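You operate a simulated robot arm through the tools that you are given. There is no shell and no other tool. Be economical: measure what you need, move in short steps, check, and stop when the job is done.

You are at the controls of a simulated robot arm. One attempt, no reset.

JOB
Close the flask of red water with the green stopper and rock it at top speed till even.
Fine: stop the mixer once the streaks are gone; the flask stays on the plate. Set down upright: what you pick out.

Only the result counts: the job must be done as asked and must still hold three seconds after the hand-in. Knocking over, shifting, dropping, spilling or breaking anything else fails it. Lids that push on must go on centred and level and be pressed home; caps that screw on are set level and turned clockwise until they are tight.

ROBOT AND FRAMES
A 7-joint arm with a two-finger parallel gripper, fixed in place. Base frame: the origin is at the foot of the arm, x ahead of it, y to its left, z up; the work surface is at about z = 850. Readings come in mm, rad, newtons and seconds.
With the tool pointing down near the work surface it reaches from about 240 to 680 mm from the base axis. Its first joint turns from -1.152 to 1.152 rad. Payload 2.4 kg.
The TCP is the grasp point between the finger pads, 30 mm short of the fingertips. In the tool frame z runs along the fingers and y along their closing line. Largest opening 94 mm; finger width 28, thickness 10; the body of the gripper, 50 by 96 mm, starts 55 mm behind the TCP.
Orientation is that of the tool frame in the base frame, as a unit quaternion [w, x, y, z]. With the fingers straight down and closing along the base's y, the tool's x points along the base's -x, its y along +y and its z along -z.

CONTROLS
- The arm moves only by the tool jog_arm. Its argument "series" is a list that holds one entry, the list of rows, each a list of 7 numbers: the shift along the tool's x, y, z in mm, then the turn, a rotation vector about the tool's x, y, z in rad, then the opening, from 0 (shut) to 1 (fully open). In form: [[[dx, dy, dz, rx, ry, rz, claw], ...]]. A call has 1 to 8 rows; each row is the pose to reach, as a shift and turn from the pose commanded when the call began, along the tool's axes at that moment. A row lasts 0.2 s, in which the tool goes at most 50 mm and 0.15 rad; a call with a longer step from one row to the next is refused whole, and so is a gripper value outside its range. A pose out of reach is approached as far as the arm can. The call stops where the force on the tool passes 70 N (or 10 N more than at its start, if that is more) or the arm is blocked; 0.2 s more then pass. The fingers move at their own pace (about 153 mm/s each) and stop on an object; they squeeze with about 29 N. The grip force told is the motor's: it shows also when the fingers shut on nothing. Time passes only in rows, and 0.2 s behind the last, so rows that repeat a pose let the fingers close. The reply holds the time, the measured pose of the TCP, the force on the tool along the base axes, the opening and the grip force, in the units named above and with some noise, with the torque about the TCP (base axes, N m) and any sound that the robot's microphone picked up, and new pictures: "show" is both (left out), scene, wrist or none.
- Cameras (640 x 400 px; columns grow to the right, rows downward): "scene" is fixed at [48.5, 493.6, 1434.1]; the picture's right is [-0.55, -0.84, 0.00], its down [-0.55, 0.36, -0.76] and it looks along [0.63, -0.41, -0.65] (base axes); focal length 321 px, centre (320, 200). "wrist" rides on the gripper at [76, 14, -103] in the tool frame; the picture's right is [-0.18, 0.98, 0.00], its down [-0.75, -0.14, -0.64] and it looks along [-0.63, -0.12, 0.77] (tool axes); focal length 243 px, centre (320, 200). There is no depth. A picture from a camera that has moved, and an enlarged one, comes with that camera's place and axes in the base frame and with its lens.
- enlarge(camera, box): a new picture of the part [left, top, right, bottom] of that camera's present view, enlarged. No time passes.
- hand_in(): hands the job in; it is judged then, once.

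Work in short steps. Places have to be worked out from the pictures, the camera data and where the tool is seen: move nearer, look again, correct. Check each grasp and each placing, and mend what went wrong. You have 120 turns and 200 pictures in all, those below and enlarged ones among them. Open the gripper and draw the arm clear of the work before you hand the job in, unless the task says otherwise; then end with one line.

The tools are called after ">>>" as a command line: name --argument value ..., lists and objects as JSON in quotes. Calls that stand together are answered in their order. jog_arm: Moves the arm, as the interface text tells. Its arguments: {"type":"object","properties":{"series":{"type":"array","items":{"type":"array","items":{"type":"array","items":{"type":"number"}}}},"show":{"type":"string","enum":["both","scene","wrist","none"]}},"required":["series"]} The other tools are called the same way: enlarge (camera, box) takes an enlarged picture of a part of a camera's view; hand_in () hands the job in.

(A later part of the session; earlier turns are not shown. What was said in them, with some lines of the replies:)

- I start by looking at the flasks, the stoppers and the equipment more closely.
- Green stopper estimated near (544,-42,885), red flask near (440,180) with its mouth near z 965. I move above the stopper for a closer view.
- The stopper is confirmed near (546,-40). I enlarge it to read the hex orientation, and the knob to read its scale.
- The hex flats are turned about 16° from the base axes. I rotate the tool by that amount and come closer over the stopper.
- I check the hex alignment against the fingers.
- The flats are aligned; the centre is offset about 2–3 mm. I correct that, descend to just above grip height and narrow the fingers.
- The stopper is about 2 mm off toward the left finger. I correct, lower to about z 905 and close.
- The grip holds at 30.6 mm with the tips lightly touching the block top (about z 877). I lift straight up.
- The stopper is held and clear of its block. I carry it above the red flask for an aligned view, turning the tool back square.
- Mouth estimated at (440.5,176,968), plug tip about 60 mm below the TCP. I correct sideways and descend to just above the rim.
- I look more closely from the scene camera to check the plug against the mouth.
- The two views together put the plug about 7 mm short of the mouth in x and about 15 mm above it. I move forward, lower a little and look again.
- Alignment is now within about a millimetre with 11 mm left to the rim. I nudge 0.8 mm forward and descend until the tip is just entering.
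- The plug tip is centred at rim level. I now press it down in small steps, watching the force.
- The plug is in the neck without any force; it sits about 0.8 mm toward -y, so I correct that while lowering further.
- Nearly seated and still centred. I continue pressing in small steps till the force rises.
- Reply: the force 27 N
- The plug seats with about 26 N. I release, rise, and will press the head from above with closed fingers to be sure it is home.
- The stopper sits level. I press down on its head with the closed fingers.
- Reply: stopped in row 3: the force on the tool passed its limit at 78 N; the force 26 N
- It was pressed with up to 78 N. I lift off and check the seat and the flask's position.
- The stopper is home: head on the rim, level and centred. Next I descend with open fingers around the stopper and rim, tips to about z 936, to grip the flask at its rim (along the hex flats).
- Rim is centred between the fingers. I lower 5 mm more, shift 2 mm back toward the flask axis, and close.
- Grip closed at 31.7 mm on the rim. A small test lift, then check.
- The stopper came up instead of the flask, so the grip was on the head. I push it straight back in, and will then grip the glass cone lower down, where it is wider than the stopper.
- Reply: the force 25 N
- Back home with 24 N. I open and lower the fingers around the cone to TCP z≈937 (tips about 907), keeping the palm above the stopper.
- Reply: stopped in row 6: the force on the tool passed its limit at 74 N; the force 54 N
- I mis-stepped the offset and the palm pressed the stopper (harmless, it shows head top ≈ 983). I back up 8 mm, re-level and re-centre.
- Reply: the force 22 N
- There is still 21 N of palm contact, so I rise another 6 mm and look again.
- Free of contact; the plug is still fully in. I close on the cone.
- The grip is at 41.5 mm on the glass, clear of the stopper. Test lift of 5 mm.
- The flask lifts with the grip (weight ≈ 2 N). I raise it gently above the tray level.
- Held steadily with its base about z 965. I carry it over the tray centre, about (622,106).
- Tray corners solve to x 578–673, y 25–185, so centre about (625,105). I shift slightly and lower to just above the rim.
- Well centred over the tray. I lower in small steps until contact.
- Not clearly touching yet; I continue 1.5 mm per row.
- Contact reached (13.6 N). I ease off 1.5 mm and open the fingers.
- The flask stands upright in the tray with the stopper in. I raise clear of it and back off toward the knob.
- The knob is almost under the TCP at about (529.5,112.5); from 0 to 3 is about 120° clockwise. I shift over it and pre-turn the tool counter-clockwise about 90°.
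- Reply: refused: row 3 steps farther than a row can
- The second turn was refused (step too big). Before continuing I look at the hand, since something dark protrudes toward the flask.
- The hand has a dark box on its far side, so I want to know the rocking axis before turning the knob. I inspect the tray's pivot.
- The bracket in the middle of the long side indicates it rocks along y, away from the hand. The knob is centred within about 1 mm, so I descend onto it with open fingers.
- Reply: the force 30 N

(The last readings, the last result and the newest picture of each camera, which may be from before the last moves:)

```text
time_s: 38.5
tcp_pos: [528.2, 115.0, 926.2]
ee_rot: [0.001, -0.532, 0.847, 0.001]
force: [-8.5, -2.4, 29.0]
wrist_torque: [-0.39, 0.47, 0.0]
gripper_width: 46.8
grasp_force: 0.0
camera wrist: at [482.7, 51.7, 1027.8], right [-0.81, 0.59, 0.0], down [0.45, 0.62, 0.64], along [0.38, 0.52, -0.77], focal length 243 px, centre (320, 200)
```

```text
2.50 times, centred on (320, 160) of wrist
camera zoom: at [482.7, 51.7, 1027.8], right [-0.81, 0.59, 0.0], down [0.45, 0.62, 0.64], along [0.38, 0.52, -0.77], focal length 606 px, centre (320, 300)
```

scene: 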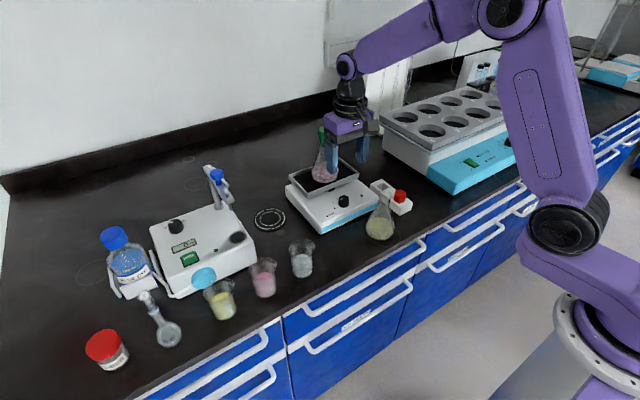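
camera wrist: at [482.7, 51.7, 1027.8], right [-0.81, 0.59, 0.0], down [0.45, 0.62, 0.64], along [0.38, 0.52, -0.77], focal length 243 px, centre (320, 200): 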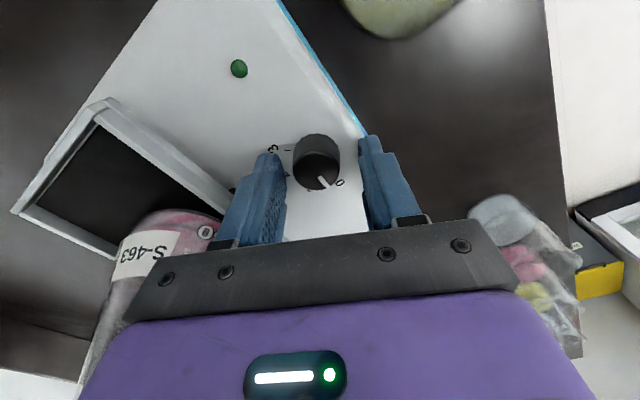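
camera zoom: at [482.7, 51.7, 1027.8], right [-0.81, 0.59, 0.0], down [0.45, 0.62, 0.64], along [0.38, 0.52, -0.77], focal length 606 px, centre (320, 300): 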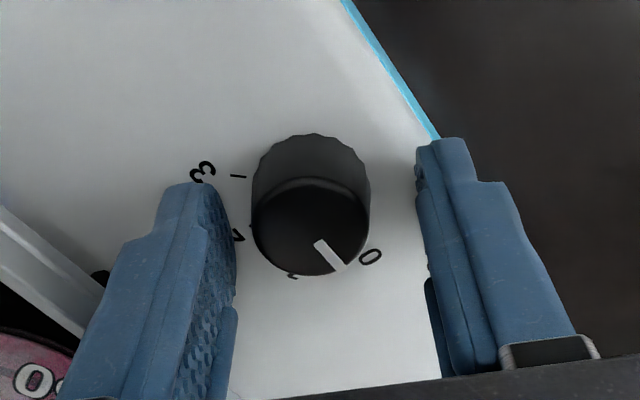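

The fingertips touched the panel (so it is at z≈896). I lift a few millimetres to relieve that and recheck the centring.

>>> jog_arm --series '[[[0, -0.5, -3, 0, 0, 0, 0.5], [0, -0.5, -6, 0, 0, 0, 0.5], [0, -0.5, -6, 0, 0, 0, 0.5]]]' --show "none"

>>> enlarge --camera "wrist" --box '[240, 80, 400, 240]'

>>> enlarge --camera "scene" --box '[270, 110, 410, 250]'

```text
time_s: 39.3
tcp_pos: [528.4, 113.4, 928.7]
ee_rot: [0.0, -0.531, 0.847, 0.0]
force: [0.3, -0.5, -0.3]
wrist_torque: [0.04, 0.01, -0.02]
gripper_width: 46.8
grasp_force: 0.1
```

```text
2.50 times, centred on (320, 160) of wrist
camera zoom: at [483.0, 51.1, 1032.4], right [-0.8, 0.59, 0.0], down [0.46, 0.62, 0.64], along [0.38, 0.52, -0.77], focal length 606 px, centre (320, 300)
```

zoom: 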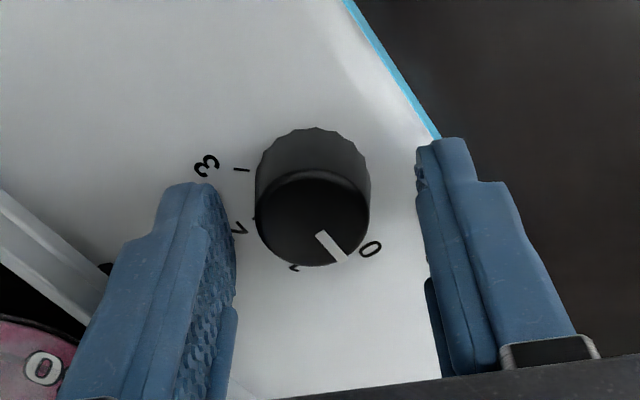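

```text
2.86 times, centred on (340, 180) of scene
camera zoom: at [48.5, 493.6, 1434.1], right [-0.55, -0.84, 0.0], down [-0.55, 0.36, -0.76], along [0.63, -0.41, -0.65], focal length 916 px, centre (263, 257)
```

zoom: 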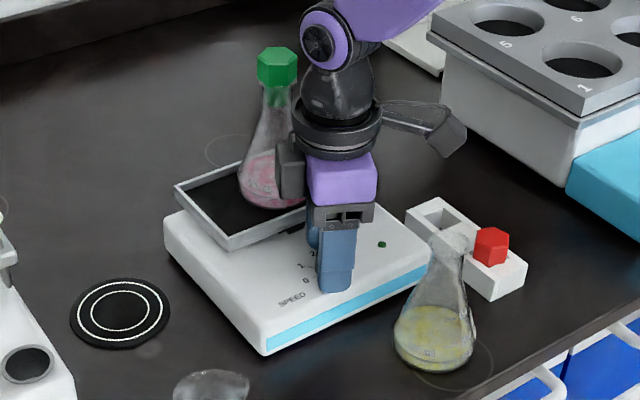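

The knob is 1 mm and 2 mm off; I correct that and close on it.

>>> jog_arm --series '[[[2, -0.9, 0, 0, 0, 0, 0.5], [2, -0.9, 0, 0, 0, 0, 0.35], [2, -0.9, 0, 0, 0, 0, 0.2], [2, -0.9, 0, 0, 0, 0, 0.2]]]' --show "none"

>>> enlarge --camera "wrist" --box '[240, 80, 400, 240]'

```text
time_s: 40.3
tcp_pos: [528.5, 111.4, 929.5]
ee_rot: [-0.001, -0.532, 0.847, 0.001]
force: [-0.2, 0.5, -0.6]
wrist_torque: [0.01, -0.02, -0.02]
gripper_width: 27.2
grasp_force: 44.2
```

```text
2.50 times, centred on (320, 160) of wrist
camera zoom: at [483.2, 48.7, 1032.9], right [-0.8, 0.59, 0.0], down [0.46, 0.62, 0.64], along [0.38, 0.52, -0.77], focal length 606 px, centre (320, 300)
```

zoom: 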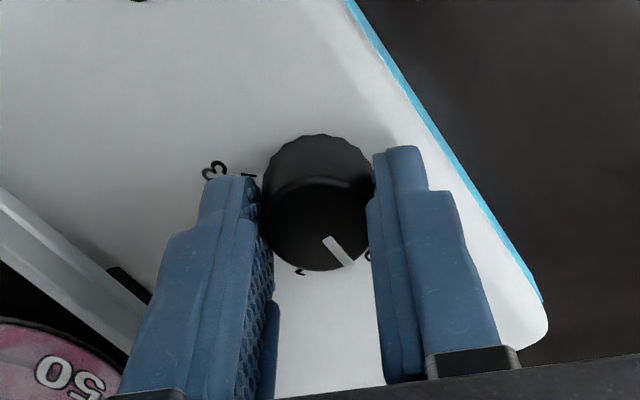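

Knob gripped at 27 mm. I turn clockwise about 34° first and watch the mixer.

>>> jog_arm --series '[[[0, 0, 0, 0, 0, 0.12, 0.2], [0, 0, 0, 0, 0, 0.24, 0.2], [0, 0, 0, 0, 0, 0.36, 0.2], [0, 0, 0, 0, 0, 0.48, 0.2], [0, 0, 0, 0, 0, 0.6, 0.2]]]' --show "scene"

>>> enlarge --camera "scene" --box '[270, 110, 410, 250]'

>>> enlarge --camera "wrist" --box '[240, 80, 400, 240]'

```text
time_s: 41.5
tcp_pos: [529.2, 110.5, 928.6]
ee_rot: [0.0, -0.256, 0.967, 0.001]
force: [7.9, -0.8, -18.3]
wrist_torque: [0.43, -0.96, 0.02]
gripper_width: 27.1
grasp_force: 45.7
```

scene: 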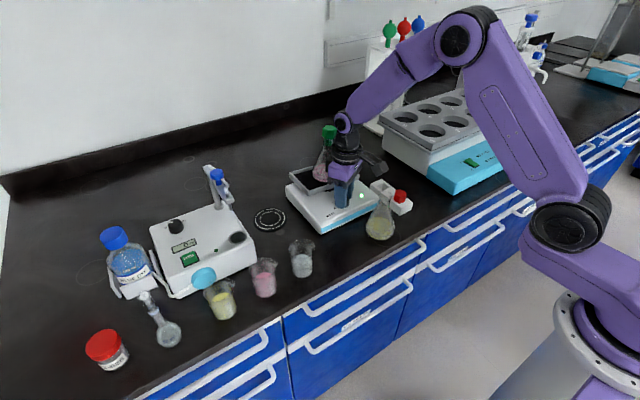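

```text
2.86 times, centred on (340, 180) of scene
camera zoom: at [49.0, 493.6, 1434.1], right [-0.55, -0.84, 0.0], down [-0.55, 0.36, -0.76], along [0.63, -0.41, -0.65], focal length 916 px, centre (263, 257)
```

zoom: 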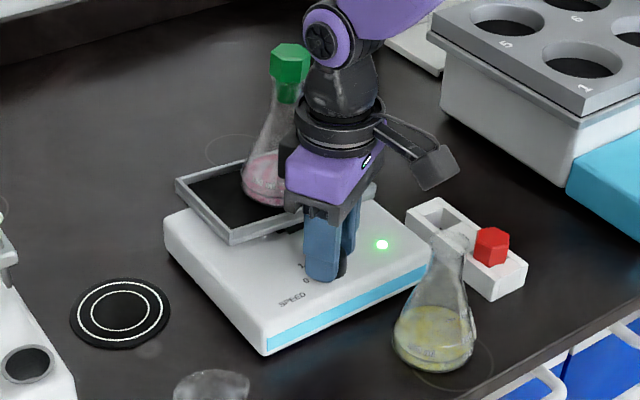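

```text
2.50 times, centred on (320, 160) of wrist
camera zoom: at [456.3, 85.4, 1032.9], right [-0.33, 0.95, 0.0], down [0.73, 0.25, 0.64], along [0.61, 0.21, -0.77], focal length 606 px, centre (320, 300)
```

zoom: 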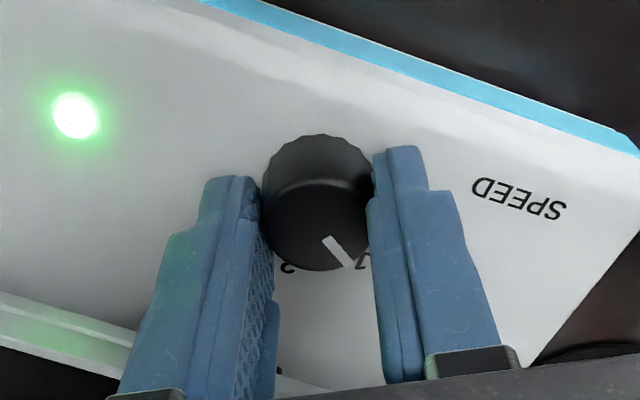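

The light is on and it rocks along y, away from the hand. I continue clockwise toward 3.

>>> jog_arm --series '[[[0, 0, 0, 0, 0, 0.14, 0.2], [0, 0, 0, 0, 0, 0.28, 0.2], [0, 0, 0, 0, 0, 0.42, 0.2], [0, 0, 0, 0, 0, 0.56, 0.2], [0, 0, 0, 0, 0, 0.7, 0.2], [0, 0, 0, 0, 0, 0.84, 0.2], [0, 0, 0, 0, 0, 0.98, 0.2], [0, 0, 0, 0, 0, 1.12, 0.2]]]' --show "wrist"

>>> enlarge --camera "scene" --box '[270, 110, 410, 250]'

>>> enlarge --camera "wrist" --box '[240, 80, 400, 240]'

```text
time_s: 43.3
tcp_pos: [529.4, 109.0, 930.4]
ee_rot: [-0.002, 0.296, 0.955, -0.001]
force: [6.0, -8.1, -8.7]
wrist_torque: [-0.12, -0.1, 0.02]
gripper_width: 27.1
grasp_force: 45.2
camera wrist: at [475.0, 164.6, 1033.1], right [0.71, 0.71, 0.0], down [0.54, -0.54, 0.64], along [0.45, -0.46, -0.77], focal length 243 px, centre (320, 200)
```

wrist: 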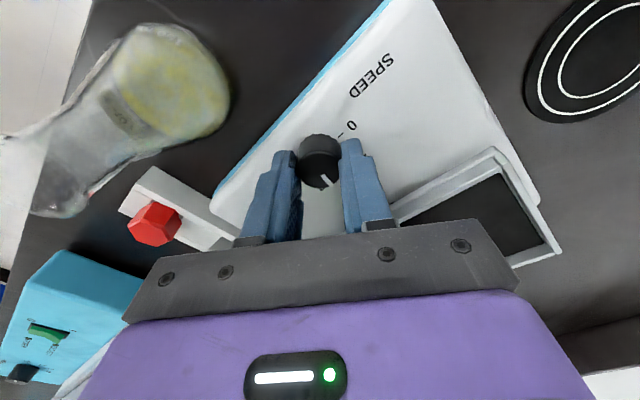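

```text
2.86 times, centred on (340, 180) of scene
camera zoom: at [48.9, 493.4, 1434.2], right [-0.55, -0.84, 0.0], down [-0.55, 0.36, -0.76], along [0.63, -0.41, -0.65], focal length 916 px, centre (263, 257)
```

zoom: 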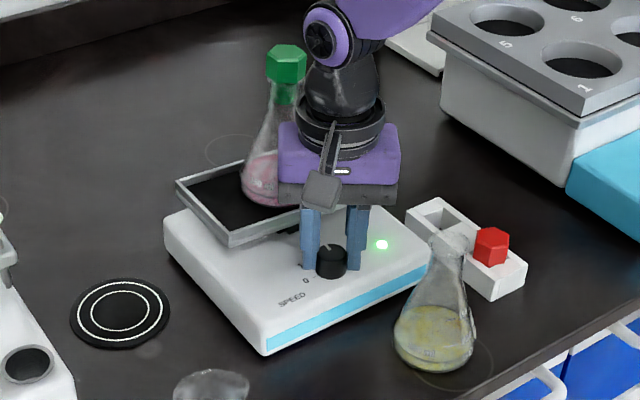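

```text
2.50 times, centred on (320, 160) of wrist
camera zoom: at [475.0, 164.6, 1033.1], right [0.71, 0.71, 0.0], down [0.54, -0.54, 0.64], along [0.45, -0.46, -0.77], focal length 606 px, centre (320, 300)
```

zoom: 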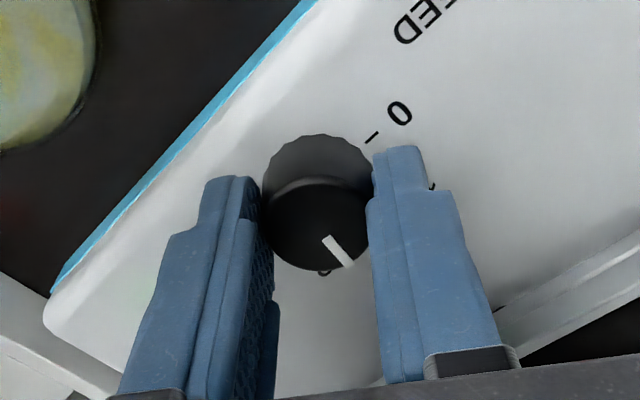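

The pointer is between 2 and 3 with about 0.37 rad to go. I turn further and look.

>>> jog_arm --series '[[[0, 0, 0, 0, 0, 0.12, 0.2], [0, 0, 0, 0, 0, 0.24, 0.2], [0, 0, 0, 0, 0, 0.37, 0.2]]]' --show "none"

>>> enlarge --camera "wrist" --box '[270, 110, 370, 210]'

>>> enlarge --camera "scene" --box '[270, 110, 410, 250]'

```text
time_s: 44.1
tcp_pos: [528.5, 109.6, 929.9]
ee_rot: [-0.002, 0.467, 0.884, -0.001]
force: [3.0, -13.3, -11.8]
wrist_torque: [-0.28, 0.05, 0.01]
gripper_width: 27.0
grasp_force: 45.2
```

```text
4.00 times, centred on (320, 160) of wrist
camera zoom: at [498.5, 180.4, 1033.1], right [0.92, 0.4, 0.0], down [0.31, -0.7, 0.64], along [0.25, -0.59, -0.77], focal length 970 px, centre (320, 360)
```

zoom: 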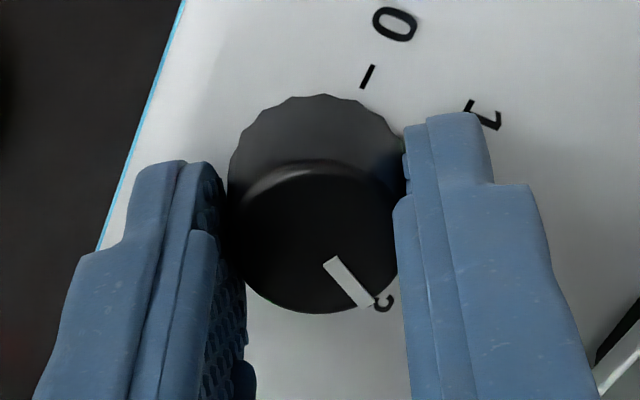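

```text
2.86 times, centred on (340, 180) of scene
camera zoom: at [48.8, 493.2, 1434.2], right [-0.55, -0.84, 0.0], down [-0.55, 0.36, -0.76], along [0.63, -0.41, -0.65], focal length 916 px, centre (263, 257)
```

zoom: 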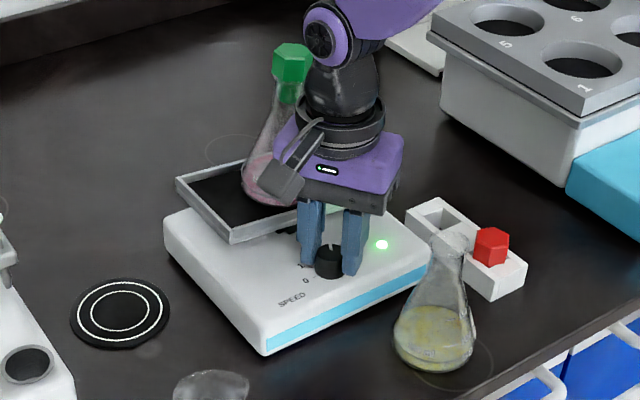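

The pointer is practically at 3; a little more to reach full stop.

>>> jog_arm --series '[[[0, 0, 0, 0, 0, 0.05, 0.2], [0, 0, 0, 0, 0, 0.1, 0.2], [0, 0, 0, 0, 0, 0.1, 0.2]]]' --show "none"

>>> enlarge --camera "wrist" --box '[270, 110, 370, 210]'

>>> enlarge --camera "scene" --box '[290, 120, 370, 200]'

```text
time_s: 44.9
tcp_pos: [529.3, 110.5, 931.1]
ee_rot: [-0.001, 0.51, 0.86, -0.001]
force: [3.7, -17.9, -17.0]
wrist_torque: [-0.4, -0.09, 0.03]
gripper_width: 26.7
grasp_force: 45.1
```

```text
4.00 times, centred on (320, 160) of wrist
camera zoom: at [505.5, 183.1, 1033.1], right [0.95, 0.31, 0.0], down [0.24, -0.73, 0.64], along [0.2, -0.61, -0.77], focal length 970 px, centre (320, 360)
```

zoom: 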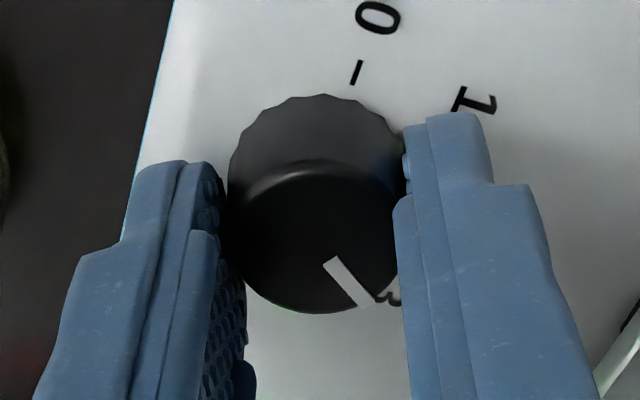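

```text
5.00 times, centred on (330, 160) of scene
camera zoom: at [48.9, 493.2, 1434.2], right [-0.55, -0.84, 0.0], down [-0.55, 0.36, -0.76], along [0.63, -0.41, -0.65], focal length 1603 px, centre (270, 400)
```

zoom: 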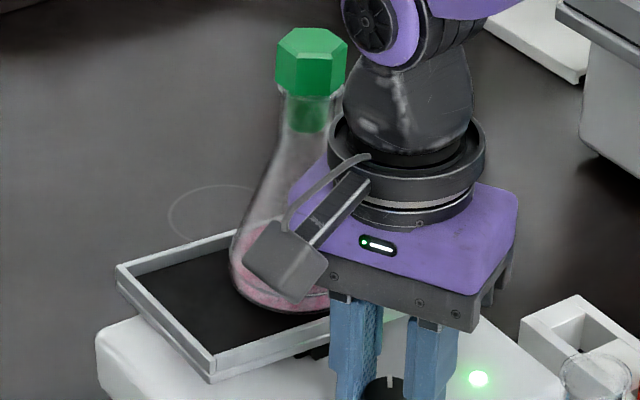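

The knob is at 3. I open the fingers, rise straight up and back away so I can watch the rocking.

>>> jog_arm --series '[[[0, 0, 0, 0, 0, 0.1, 0.5], [0, 0, 0, 0, 0, 0.1, 0.5], [0, 0, -20, 0, 0, 0.1, 0.5], [0, 0, -45, 0, 0, 0.1, 0.5]]]' --show "wrist"

>>> enlarge --camera "scene" --box '[270, 110, 410, 250]'

```text
time_s: 45.9
tcp_pos: [530.2, 109.7, 976.9]
ee_rot: [-0.001, 0.552, 0.834, 0.001]
force: [0.4, 0.5, -0.2]
wrist_torque: [0.0, -0.01, 0.01]
gripper_width: 47.1
grasp_force: 0.0
camera wrist: at [513.7, 185.6, 1079.1], right [0.98, 0.21, 0.0], down [0.17, -0.75, 0.64], along [0.14, -0.63, -0.77], focal length 243 px, centre (320, 200)
```

wrist: 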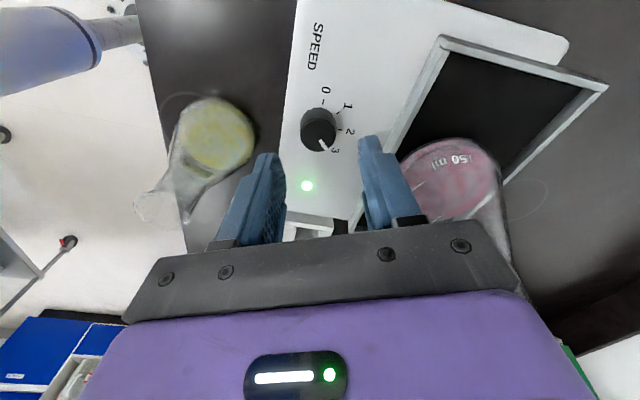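

```text
2.86 times, centred on (340, 180) of scene
camera zoom: at [48.5, 493.6, 1434.1], right [-0.55, -0.84, 0.0], down [-0.55, 0.36, -0.76], along [0.63, -0.41, -0.65], focal length 916 px, centre (263, 257)
```

zoom: 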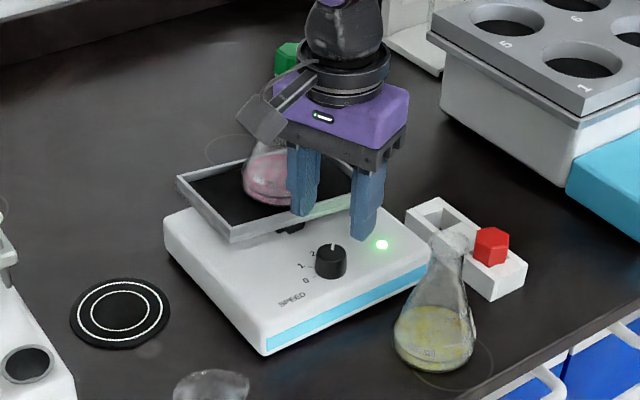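

The knob reads 3. I back off a bit, keeping the tool turned for the later shut-off, and watch.

>>> jog_arm --series '[[[0, 0, -20, 0, 0, 0, 0.5], [0, 0, -50, 0, 0, 0, 0.5], [14, -32, -60, 0, 0, 0, 0.5], [30, -73, -60, 0, 0, 0, 0.5], [30, -73, -60, 0, 0, 0, 0.5]]]' --show "scene"

>>> enlarge --camera "scene" --box '[290, 110, 370, 210]'

```text
time_s: 47.1
tcp_pos: [448.4, 109.0, 1033.7]
ee_rot: [-0.001, 0.552, 0.834, -0.001]
force: [0.1, -0.2, 0.3]
wrist_torque: [-0.04, 0.02, 0.02]
gripper_width: 46.8
grasp_force: 0.1
```

scene: 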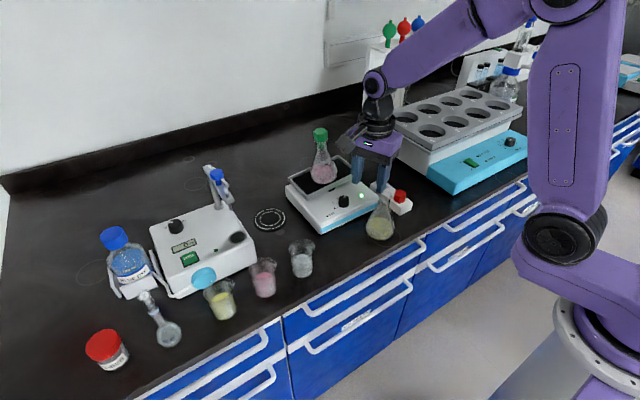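

```text
4.00 times, centred on (330, 160) of scene
camera zoom: at [48.5, 493.6, 1434.1], right [-0.55, -0.84, 0.0], down [-0.55, 0.36, -0.76], along [0.63, -0.41, -0.65], focal length 1282 px, centre (280, 360)
```

zoom: 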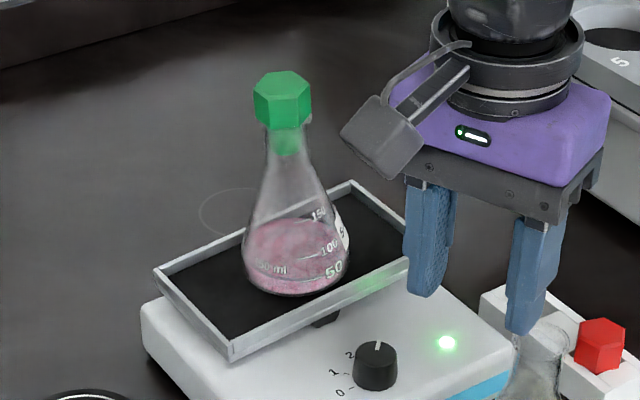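

It rocks at top speed, streaks still visible. I wait a while.

>>> jog_arm --series '[[[0, 0, 0, 0, 0, 0, 0.5], [0, 0, 0, 0, 0, 0, 0.5], [0, 0, 0, 0, 0, 0, 0.5], [0, 0, 0, 0, 0, 0, 0.5], [0, 0, 0, 0, 0, 0, 0.5], [0, 0, 0, 0, 0, 0, 0.5], [0, 0, 0, 0, 0, 0, 0.5], [0, 0, 0, 0, 0, 0, 0.5]]]' --show "none"

>>> jog_arm --series '[[[0, 0, 0, 0, 0, 0, 0.5], [0, 0, 0, 0, 0, 0, 0.5], [0, 0, 0, 0, 0, 0, 0.5], [0, 0, 0, 0, 0, 0, 0.5], [0, 0, 0, 0, 0, 0, 0.5], [0, 0, 0, 0, 0, 0, 0.5], [0, 0, 0, 0, 0, 0, 0.5], [0, 0, 0, 0, 0, 0, 0.5]]]' --show "none"

>>> enlarge --camera "scene" --box '[290, 110, 370, 210]'

```text
time_s: 48.9
tcp_pos: [449.1, 108.8, 1033.2]
ee_rot: [-0.001, 0.552, 0.834, 0.0]
force: [0.2, 0.3, -0.2]
wrist_torque: [-0.04, 0.05, 0.0]
gripper_width: 46.8
grasp_force: 0.0
```

```text
time_s: 50.7
tcp_pos: [448.8, 110.3, 1033.3]
ee_rot: [-0.001, 0.552, 0.834, -0.001]
force: [0.7, -0.2, -0.7]
wrist_torque: [0.01, 0.03, 0.02]
gripper_width: 47.0
grasp_force: 0.0
```

```text
4.00 times, centred on (330, 160) of scene
camera zoom: at [48.5, 493.6, 1434.1], right [-0.55, -0.84, 0.0], down [-0.55, 0.36, -0.76], along [0.63, -0.41, -0.65], focal length 1282 px, centre (280, 360)
```

zoom: 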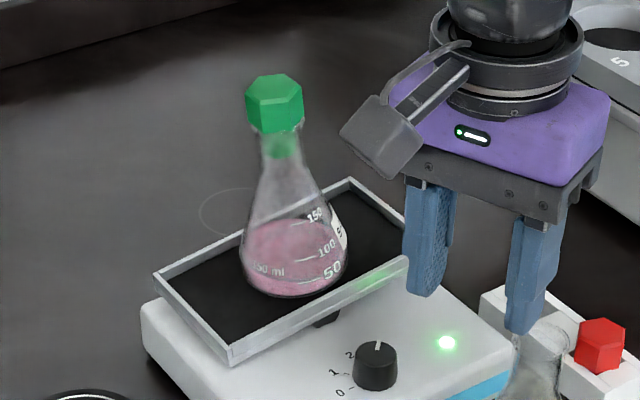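

Streaks are fading; the flask stays put. Waiting further.

>>> jog_arm --series '[[[0, 0, 0, 0, 0, 0, 0.5], [0, 0, 0, 0, 0, 0, 0.5], [0, 0, 0, 0, 0, 0, 0.5], [0, 0, 0, 0, 0, 0, 0.5], [0, 0, 0, 0, 0, 0, 0.5], [0, 0, 0, 0, 0, 0, 0.5], [0, 0, 0, 0, 0, 0, 0.5], [0, 0, 0, 0, 0, 0, 0.5]]]' --show "none"

>>> jog_arm --series '[[[0, 0, 0, 0, 0, 0, 0.5], [0, 0, 0, 0, 0, 0, 0.5], [0, 0, 0, 0, 0, 0, 0.5], [0, 0, 0, 0, 0, 0, 0.5], [0, 0, 0, 0, 0, 0, 0.5], [0, 0, 0, 0, 0, 0, 0.5], [0, 0, 0, 0, 0, 0, 0.5], [0, 0, 0, 0, 0, 0, 0.5]]]' --show "none"

>>> enlarge --camera "scene" --box '[300, 140, 360, 200]'

```text
time_s: 52.5
tcp_pos: [447.4, 109.0, 1034.7]
ee_rot: [-0.001, 0.552, 0.834, 0.0]
force: [0.7, 0.1, -0.3]
wrist_torque: [0.02, -0.02, -0.01]
gripper_width: 47.0
grasp_force: 0.0
```

```text
time_s: 54.3
tcp_pos: [448.7, 110.1, 1033.4]
ee_rot: [-0.001, 0.552, 0.834, 0.0]
force: [0.8, -0.3, 0.1]
wrist_torque: [-0.01, -0.02, 0.0]
gripper_width: 47.0
grasp_force: 0.0
```

```text
6.67 times, centred on (330, 170) of scene
camera zoom: at [48.5, 493.6, 1434.1], right [-0.55, -0.84, 0.0], down [-0.55, 0.36, -0.76], along [0.63, -0.41, -0.65], focal length 2137 px, centre (253, 400)
```

zoom: 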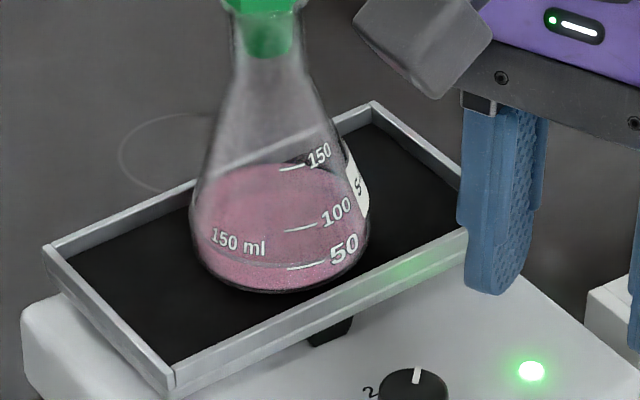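

Colour looks even now. I head back over the knob, which takes a few seconds more of mixing.

>>> jog_arm --series '[[[-15, 37, 0, 0, 0, 0, 0.5], [-30, 74.6, 0, 0, 0, 0, 0.5], [-30, 74.6, 40, 0, 0, 0, 0.5], [-30, 74.6, 75, 0, 0, 0, 0.5], [-30, 74.6, 88, 0, 0, 0, 0.5], [-30, 74.6, 88, 0, 0, 0, 0.5]]]' --show "none"

>>> enlarge --camera "wrist" --box '[240, 80, 400, 240]'

>>> enlarge --camera "scene" --box '[280, 110, 400, 230]'

```text
time_s: 55.7
tcp_pos: [532.1, 110.9, 945.3]
ee_rot: [-0.001, 0.552, 0.834, -0.001]
force: [0.0, -0.3, 0.1]
wrist_torque: [-0.01, -0.07, 0.02]
gripper_width: 46.9
grasp_force: 0.0
```

```text
2.50 times, centred on (320, 160) of wrist
camera zoom: at [515.4, 187.1, 1048.9], right [0.98, 0.21, 0.0], down [0.17, -0.75, 0.64], along [0.14, -0.63, -0.77], focal length 606 px, centre (320, 300)
```

zoom: 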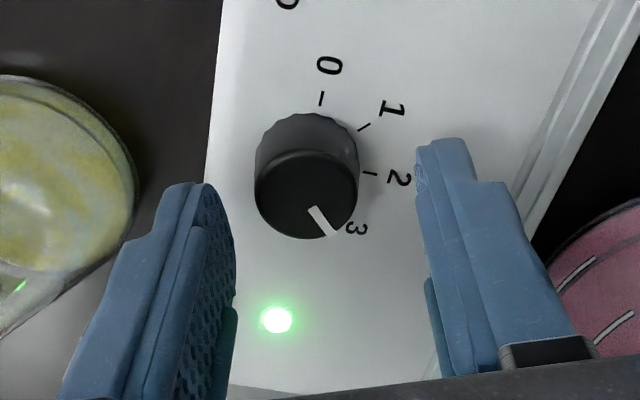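

```text
3.33 times, centred on (340, 170) of scene
camera zoom: at [48.5, 493.6, 1434.1], right [-0.55, -0.84, 0.0], down [-0.55, 0.36, -0.76], along [0.63, -0.41, -0.65], focal length 1069 px, centre (253, 300)
```

zoom: 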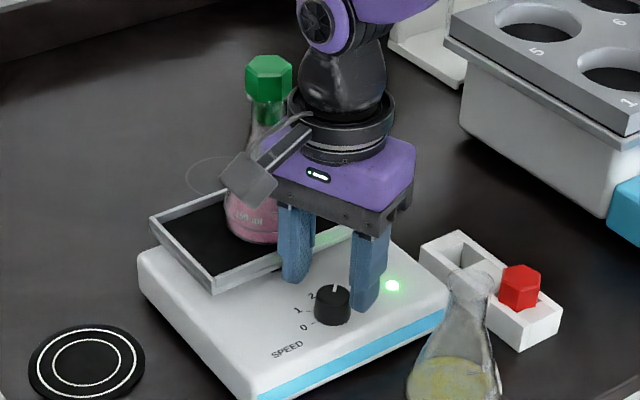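

The pointer is at 3. I correct 2 mm, lower and grip the knob.

>>> jog_arm --series '[[[1, -2.3, 8, 0, 0, 0, 0.5], [1, -2.3, 15.5, 0, 0, 0, 0.5], [1, -2.3, 15.5, 0, 0, 0, 0.35], [1, -2.3, 15.5, 0, 0, 0, 0.2], [1, -2.3, 15.5, 0, 0, 0, 0.2]]]' --show "none"

>>> enlarge --camera "wrist" --box '[240, 80, 400, 240]'

>>> enlarge --camera "scene" --box '[290, 120, 350, 200]'

```text
time_s: 56.9
tcp_pos: [527.4, 110.1, 930.9]
ee_rot: [-0.001, 0.551, 0.834, -0.002]
force: [-7.8, -3.1, 4.3]
wrist_torque: [-0.11, 0.31, 0.02]
gripper_width: 26.9
grasp_force: 45.1
```

```text
2.50 times, centred on (320, 160) of wrist
camera zoom: at [512.2, 186.7, 1034.7], right [0.98, 0.21, 0.0], down [0.17, -0.75, 0.64], along [0.13, -0.63, -0.77], focal length 606 px, centre (320, 300)
```

zoom: 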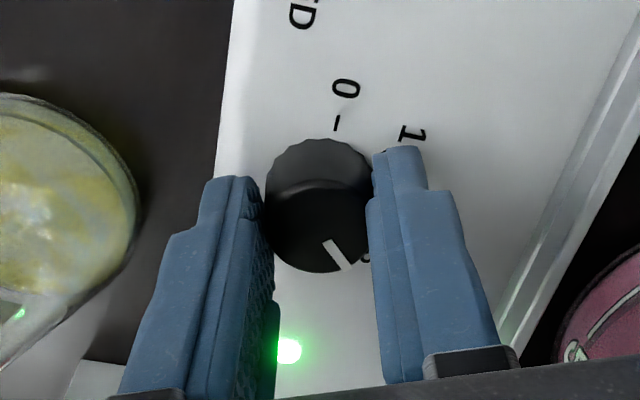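

```text
5.00 times, centred on (320, 160) of scene
camera zoom: at [48.2, 493.5, 1434.2], right [-0.55, -0.84, 0.0], down [-0.55, 0.36, -0.76], along [0.63, -0.41, -0.65], focal length 1603 px, centre (320, 400)
```

zoom: 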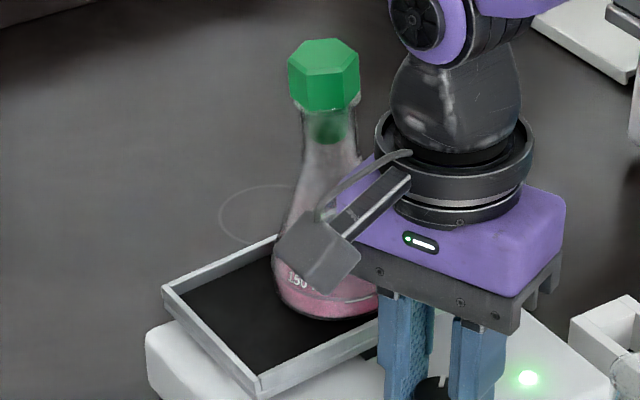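

Gripped, and the visible liquid is uniform. I turn counter-clockwise back to 0.

>>> jog_arm --series '[[[0, 0, 0, 0, 0, -0.14, 0.2], [0, 0, 0, 0, 0, -0.28, 0.2], [0, 0, 0, 0, 0, -0.42, 0.2], [0, 0, 0, 0, 0, -0.56, 0.2], [0, 0, 0, 0, 0, -0.7, 0.2], [0, 0, 0, 0, 0, -0.84, 0.2], [0, 0, 0, 0, 0, -0.98, 0.2], [0, 0, 0, 0, 0, -1.12, 0.2]]]' --show "none"

>>> jog_arm --series '[[[0, 0, 0, 0, 0, -0.14, 0.2], [0, 0, 0, 0, 0, -0.28, 0.2], [0, 0, 0, 0, 0, -0.42, 0.2], [0, 0, 0, 0, 0, -0.56, 0.2], [0, 0, 0, 0, 0, -0.7, 0.2], [0, 0, 0, 0, 0, -0.84, 0.2], [0, 0, 0, 0, 0, -0.98, 0.2], [0, 0, 0, 0, 0, -1.07, 0.2]]]' --show "wrist"

>>> enlarge --camera "scene" --box '[280, 110, 400, 230]'

>>> enlarge --camera "wrist" --box '[240, 80, 400, 240]'

```text
time_s: 58.7
tcp_pos: [526.7, 110.8, 931.5]
ee_rot: [-0.002, 0.024, 1.0, -0.001]
force: [-14.1, -15.4, 1.1]
wrist_torque: [-0.51, -0.53, -0.03]
gripper_width: 27.0
grasp_force: 44.5
```

```text
time_s: 60.5
tcp_pos: [527.4, 110.1, 932.6]
ee_rot: [-0.001, -0.49, 0.872, 0.001]
force: [-5.2, -21.2, -2.7]
wrist_torque: [-1.22, 0.48, -0.01]
gripper_width: 26.8
grasp_force: 44.7
camera wrist: at [476.6, 52.0, 1034.8], right [-0.74, 0.67, 0.0], down [0.51, 0.57, 0.64], along [0.43, 0.48, -0.77], focal length 243 px, centre (320, 200)
```

wrist: 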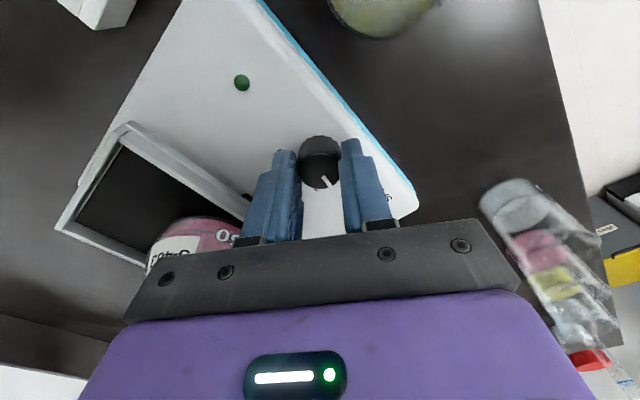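

```text
3.33 times, centred on (340, 170) of scene
camera zoom: at [48.5, 493.1, 1434.3], right [-0.55, -0.84, 0.0], down [-0.55, 0.36, -0.76], along [0.63, -0.41, -0.65], focal length 1069 px, centre (253, 300)
```

zoom: 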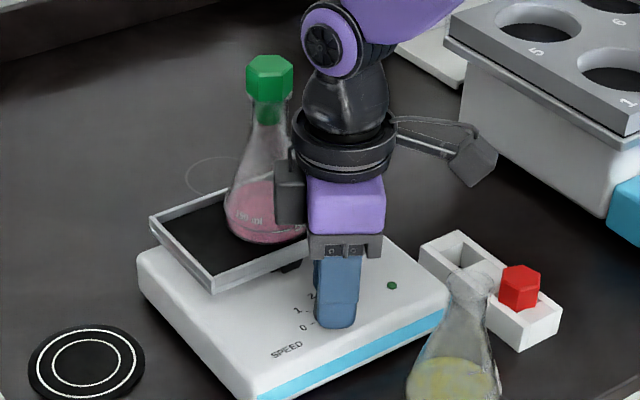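

```text
2.50 times, centred on (320, 160) of wrist
camera zoom: at [476.6, 52.0, 1034.8], right [-0.74, 0.67, 0.0], down [0.51, 0.57, 0.64], along [0.43, 0.48, -0.77], focal length 606 px, centre (320, 300)
```

zoom: 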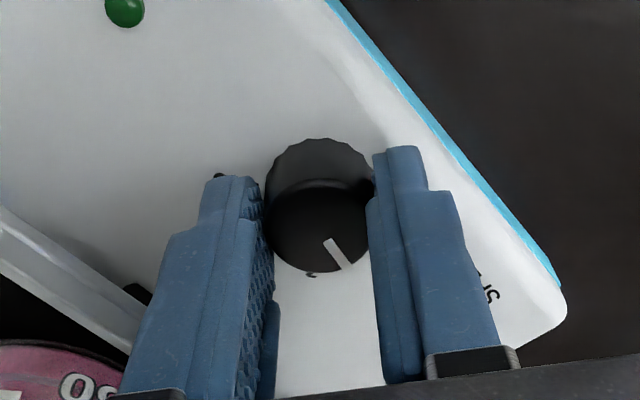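

The light is off and the mixer has stopped. I open, rise straight up and check the pointer.

>>> jog_arm --series '[[[0, 0, 0, 0, 0, 0, 0.5], [0, 0, 0, 0, 0, 0, 0.5], [0, 0, -20, 0, 0, 0, 0.5], [0, 0, -50, 0, 0, 0, 0.5]]]' --show "wrist"

>>> enlarge --camera "wrist" --box '[240, 60, 400, 220]'

>>> enlarge --camera "scene" --box '[280, 110, 400, 230]'

```text
time_s: 61.5
tcp_pos: [527.8, 108.7, 981.2]
ee_rot: [0.0, -0.489, 0.872, 0.001]
force: [0.4, 0.1, -0.6]
wrist_torque: [0.01, 0.03, 0.02]
gripper_width: 47.1
grasp_force: 0.1
camera wrist: at [476.3, 52.1, 1084.0], right [-0.74, 0.67, 0.0], down [0.52, 0.57, 0.64], along [0.43, 0.48, -0.77], focal length 243 px, centre (320, 200)
```

wrist: 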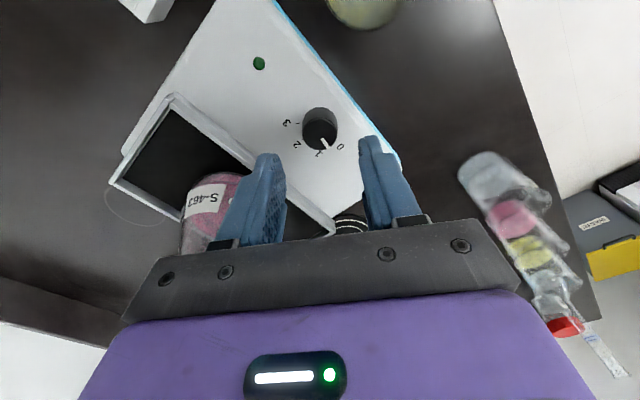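

```text
2.50 times, centred on (320, 140) of wrist
camera zoom: at [476.3, 52.1, 1084.0], right [-0.74, 0.67, 0.0], down [0.52, 0.57, 0.64], along [0.43, 0.48, -0.77], focal length 606 px, centre (320, 350)
```

zoom: 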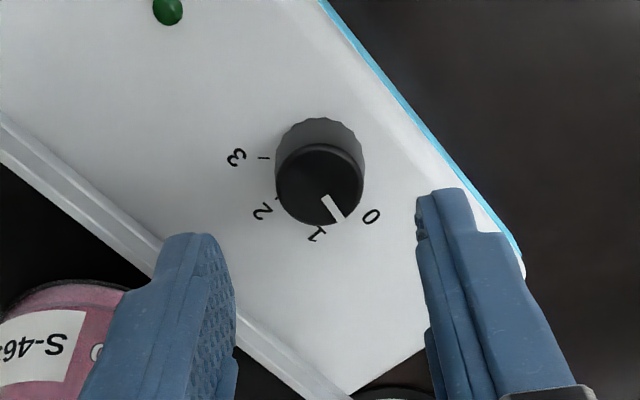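

```text
3.33 times, centred on (340, 170) of scene
camera zoom: at [48.5, 493.6, 1434.1], right [-0.55, -0.84, 0.0], down [-0.55, 0.36, -0.76], along [0.63, -0.41, -0.65], focal length 1069 px, centre (253, 300)
```

zoom: 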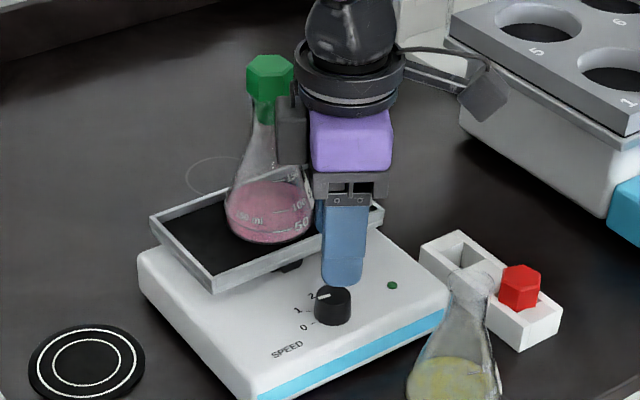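

Pointer at 0, light off. I withdraw the arm upward and back, then confirm that all is still.

>>> jog_arm --series '[[[0, 0, -40, 0, 0, 0, 0.5], [0, 0, -80, 0, 0, 0.1, 0.5], [20, 20, -110, 0, 0, 0.24, 0.5], [40, 45, -130, 0, 0, 0.38, 0.5], [69, 74, -140, 0, 0, 0.52, 0.6], [69, 74, -140, 0, 0, 0.66, 0.6], [69, 74, -140, 0, 0, 0.8, 0.6], [69, 74, -140, 0, 0, 0.94, 0.6]]]'

>>> enlarge --camera "scene" --box '[290, 110, 380, 220]'

```text
time_s: 63.3
tcp_pos: [429.0, 90.6, 1121.3]
ee_rot: [-0.001, -0.039, 0.999, 0.0]
force: [0.1, 0.4, 0.3]
wrist_torque: [0.0, -0.02, 0.0]
gripper_width: 56.3
grasp_force: 0.0
camera wrist: at [352.5, 98.6, 1224.4], right [0.11, 0.99, 0.0], down [0.76, -0.08, 0.64], along [0.64, -0.07, -0.77], focal length 243 px, centre (320, 200)
```

scene: 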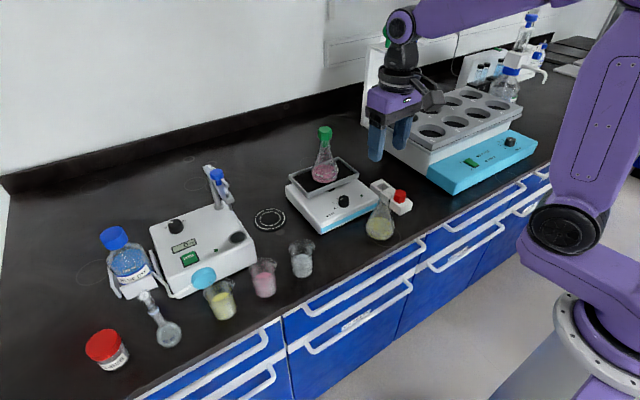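
wrist: 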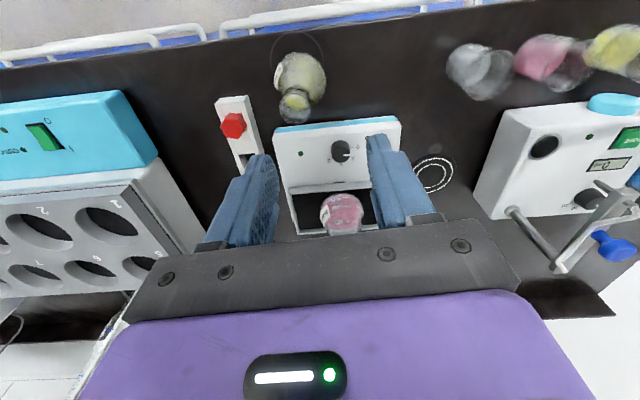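

```text
3.64 times, centred on (335, 165) of scene
camera zoom: at [48.5, 493.6, 1434.1], right [-0.55, -0.84, 0.0], down [-0.55, 0.36, -0.76], along [0.63, -0.41, -0.65], focal length 1166 px, centre (266, 327)
```

zoom: 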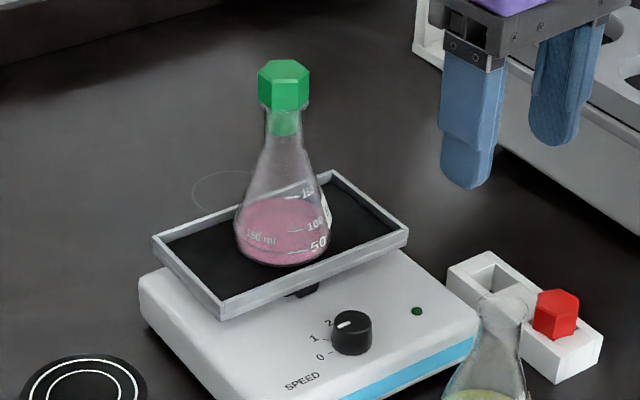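

The tray is level and still. One last close look at the liquid and the stopper.

>>> enlarge --camera "scene" --box '[305, 120, 345, 190]'

>>> enlarge --camera "scene" --box '[315, 120, 335, 150]'

```text
5.71 times, centred on (325, 155) of scene
camera zoom: at [48.5, 493.6, 1434.1], right [-0.55, -0.84, 0.0], down [-0.55, 0.36, -0.76], along [0.63, -0.41, -0.65], focal length 1832 px, centre (291, 457)
```

zoom: 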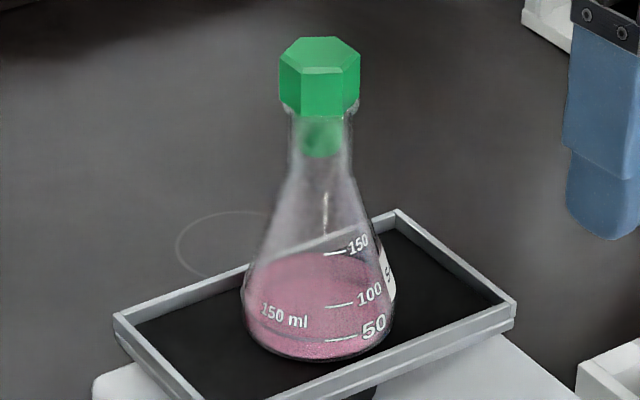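

```text
13.33 times, centred on (325, 135) of scene
camera zoom: at [48.5, 493.6, 1434.1], right [-0.55, -0.84, 0.0], down [-0.55, 0.36, -0.76], along [0.63, -0.41, -0.65], focal length 4275 px, centre (253, 1067)
```

zoom: 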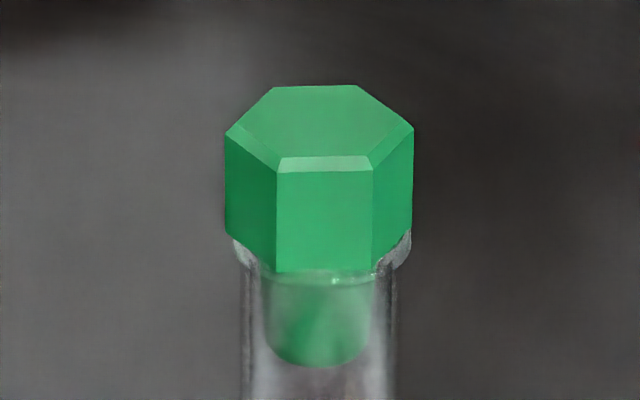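

The colour is even, the stopper is home, the mixer is off and the arm is clear, so I hand in.

>>> hand_in

```text
The job is handed in.
```

I closed the red-water flask with the green stopper and rocked it at speed 3 until the streaks were gone. The mixer is now off and the flask is standing upright on the plate.
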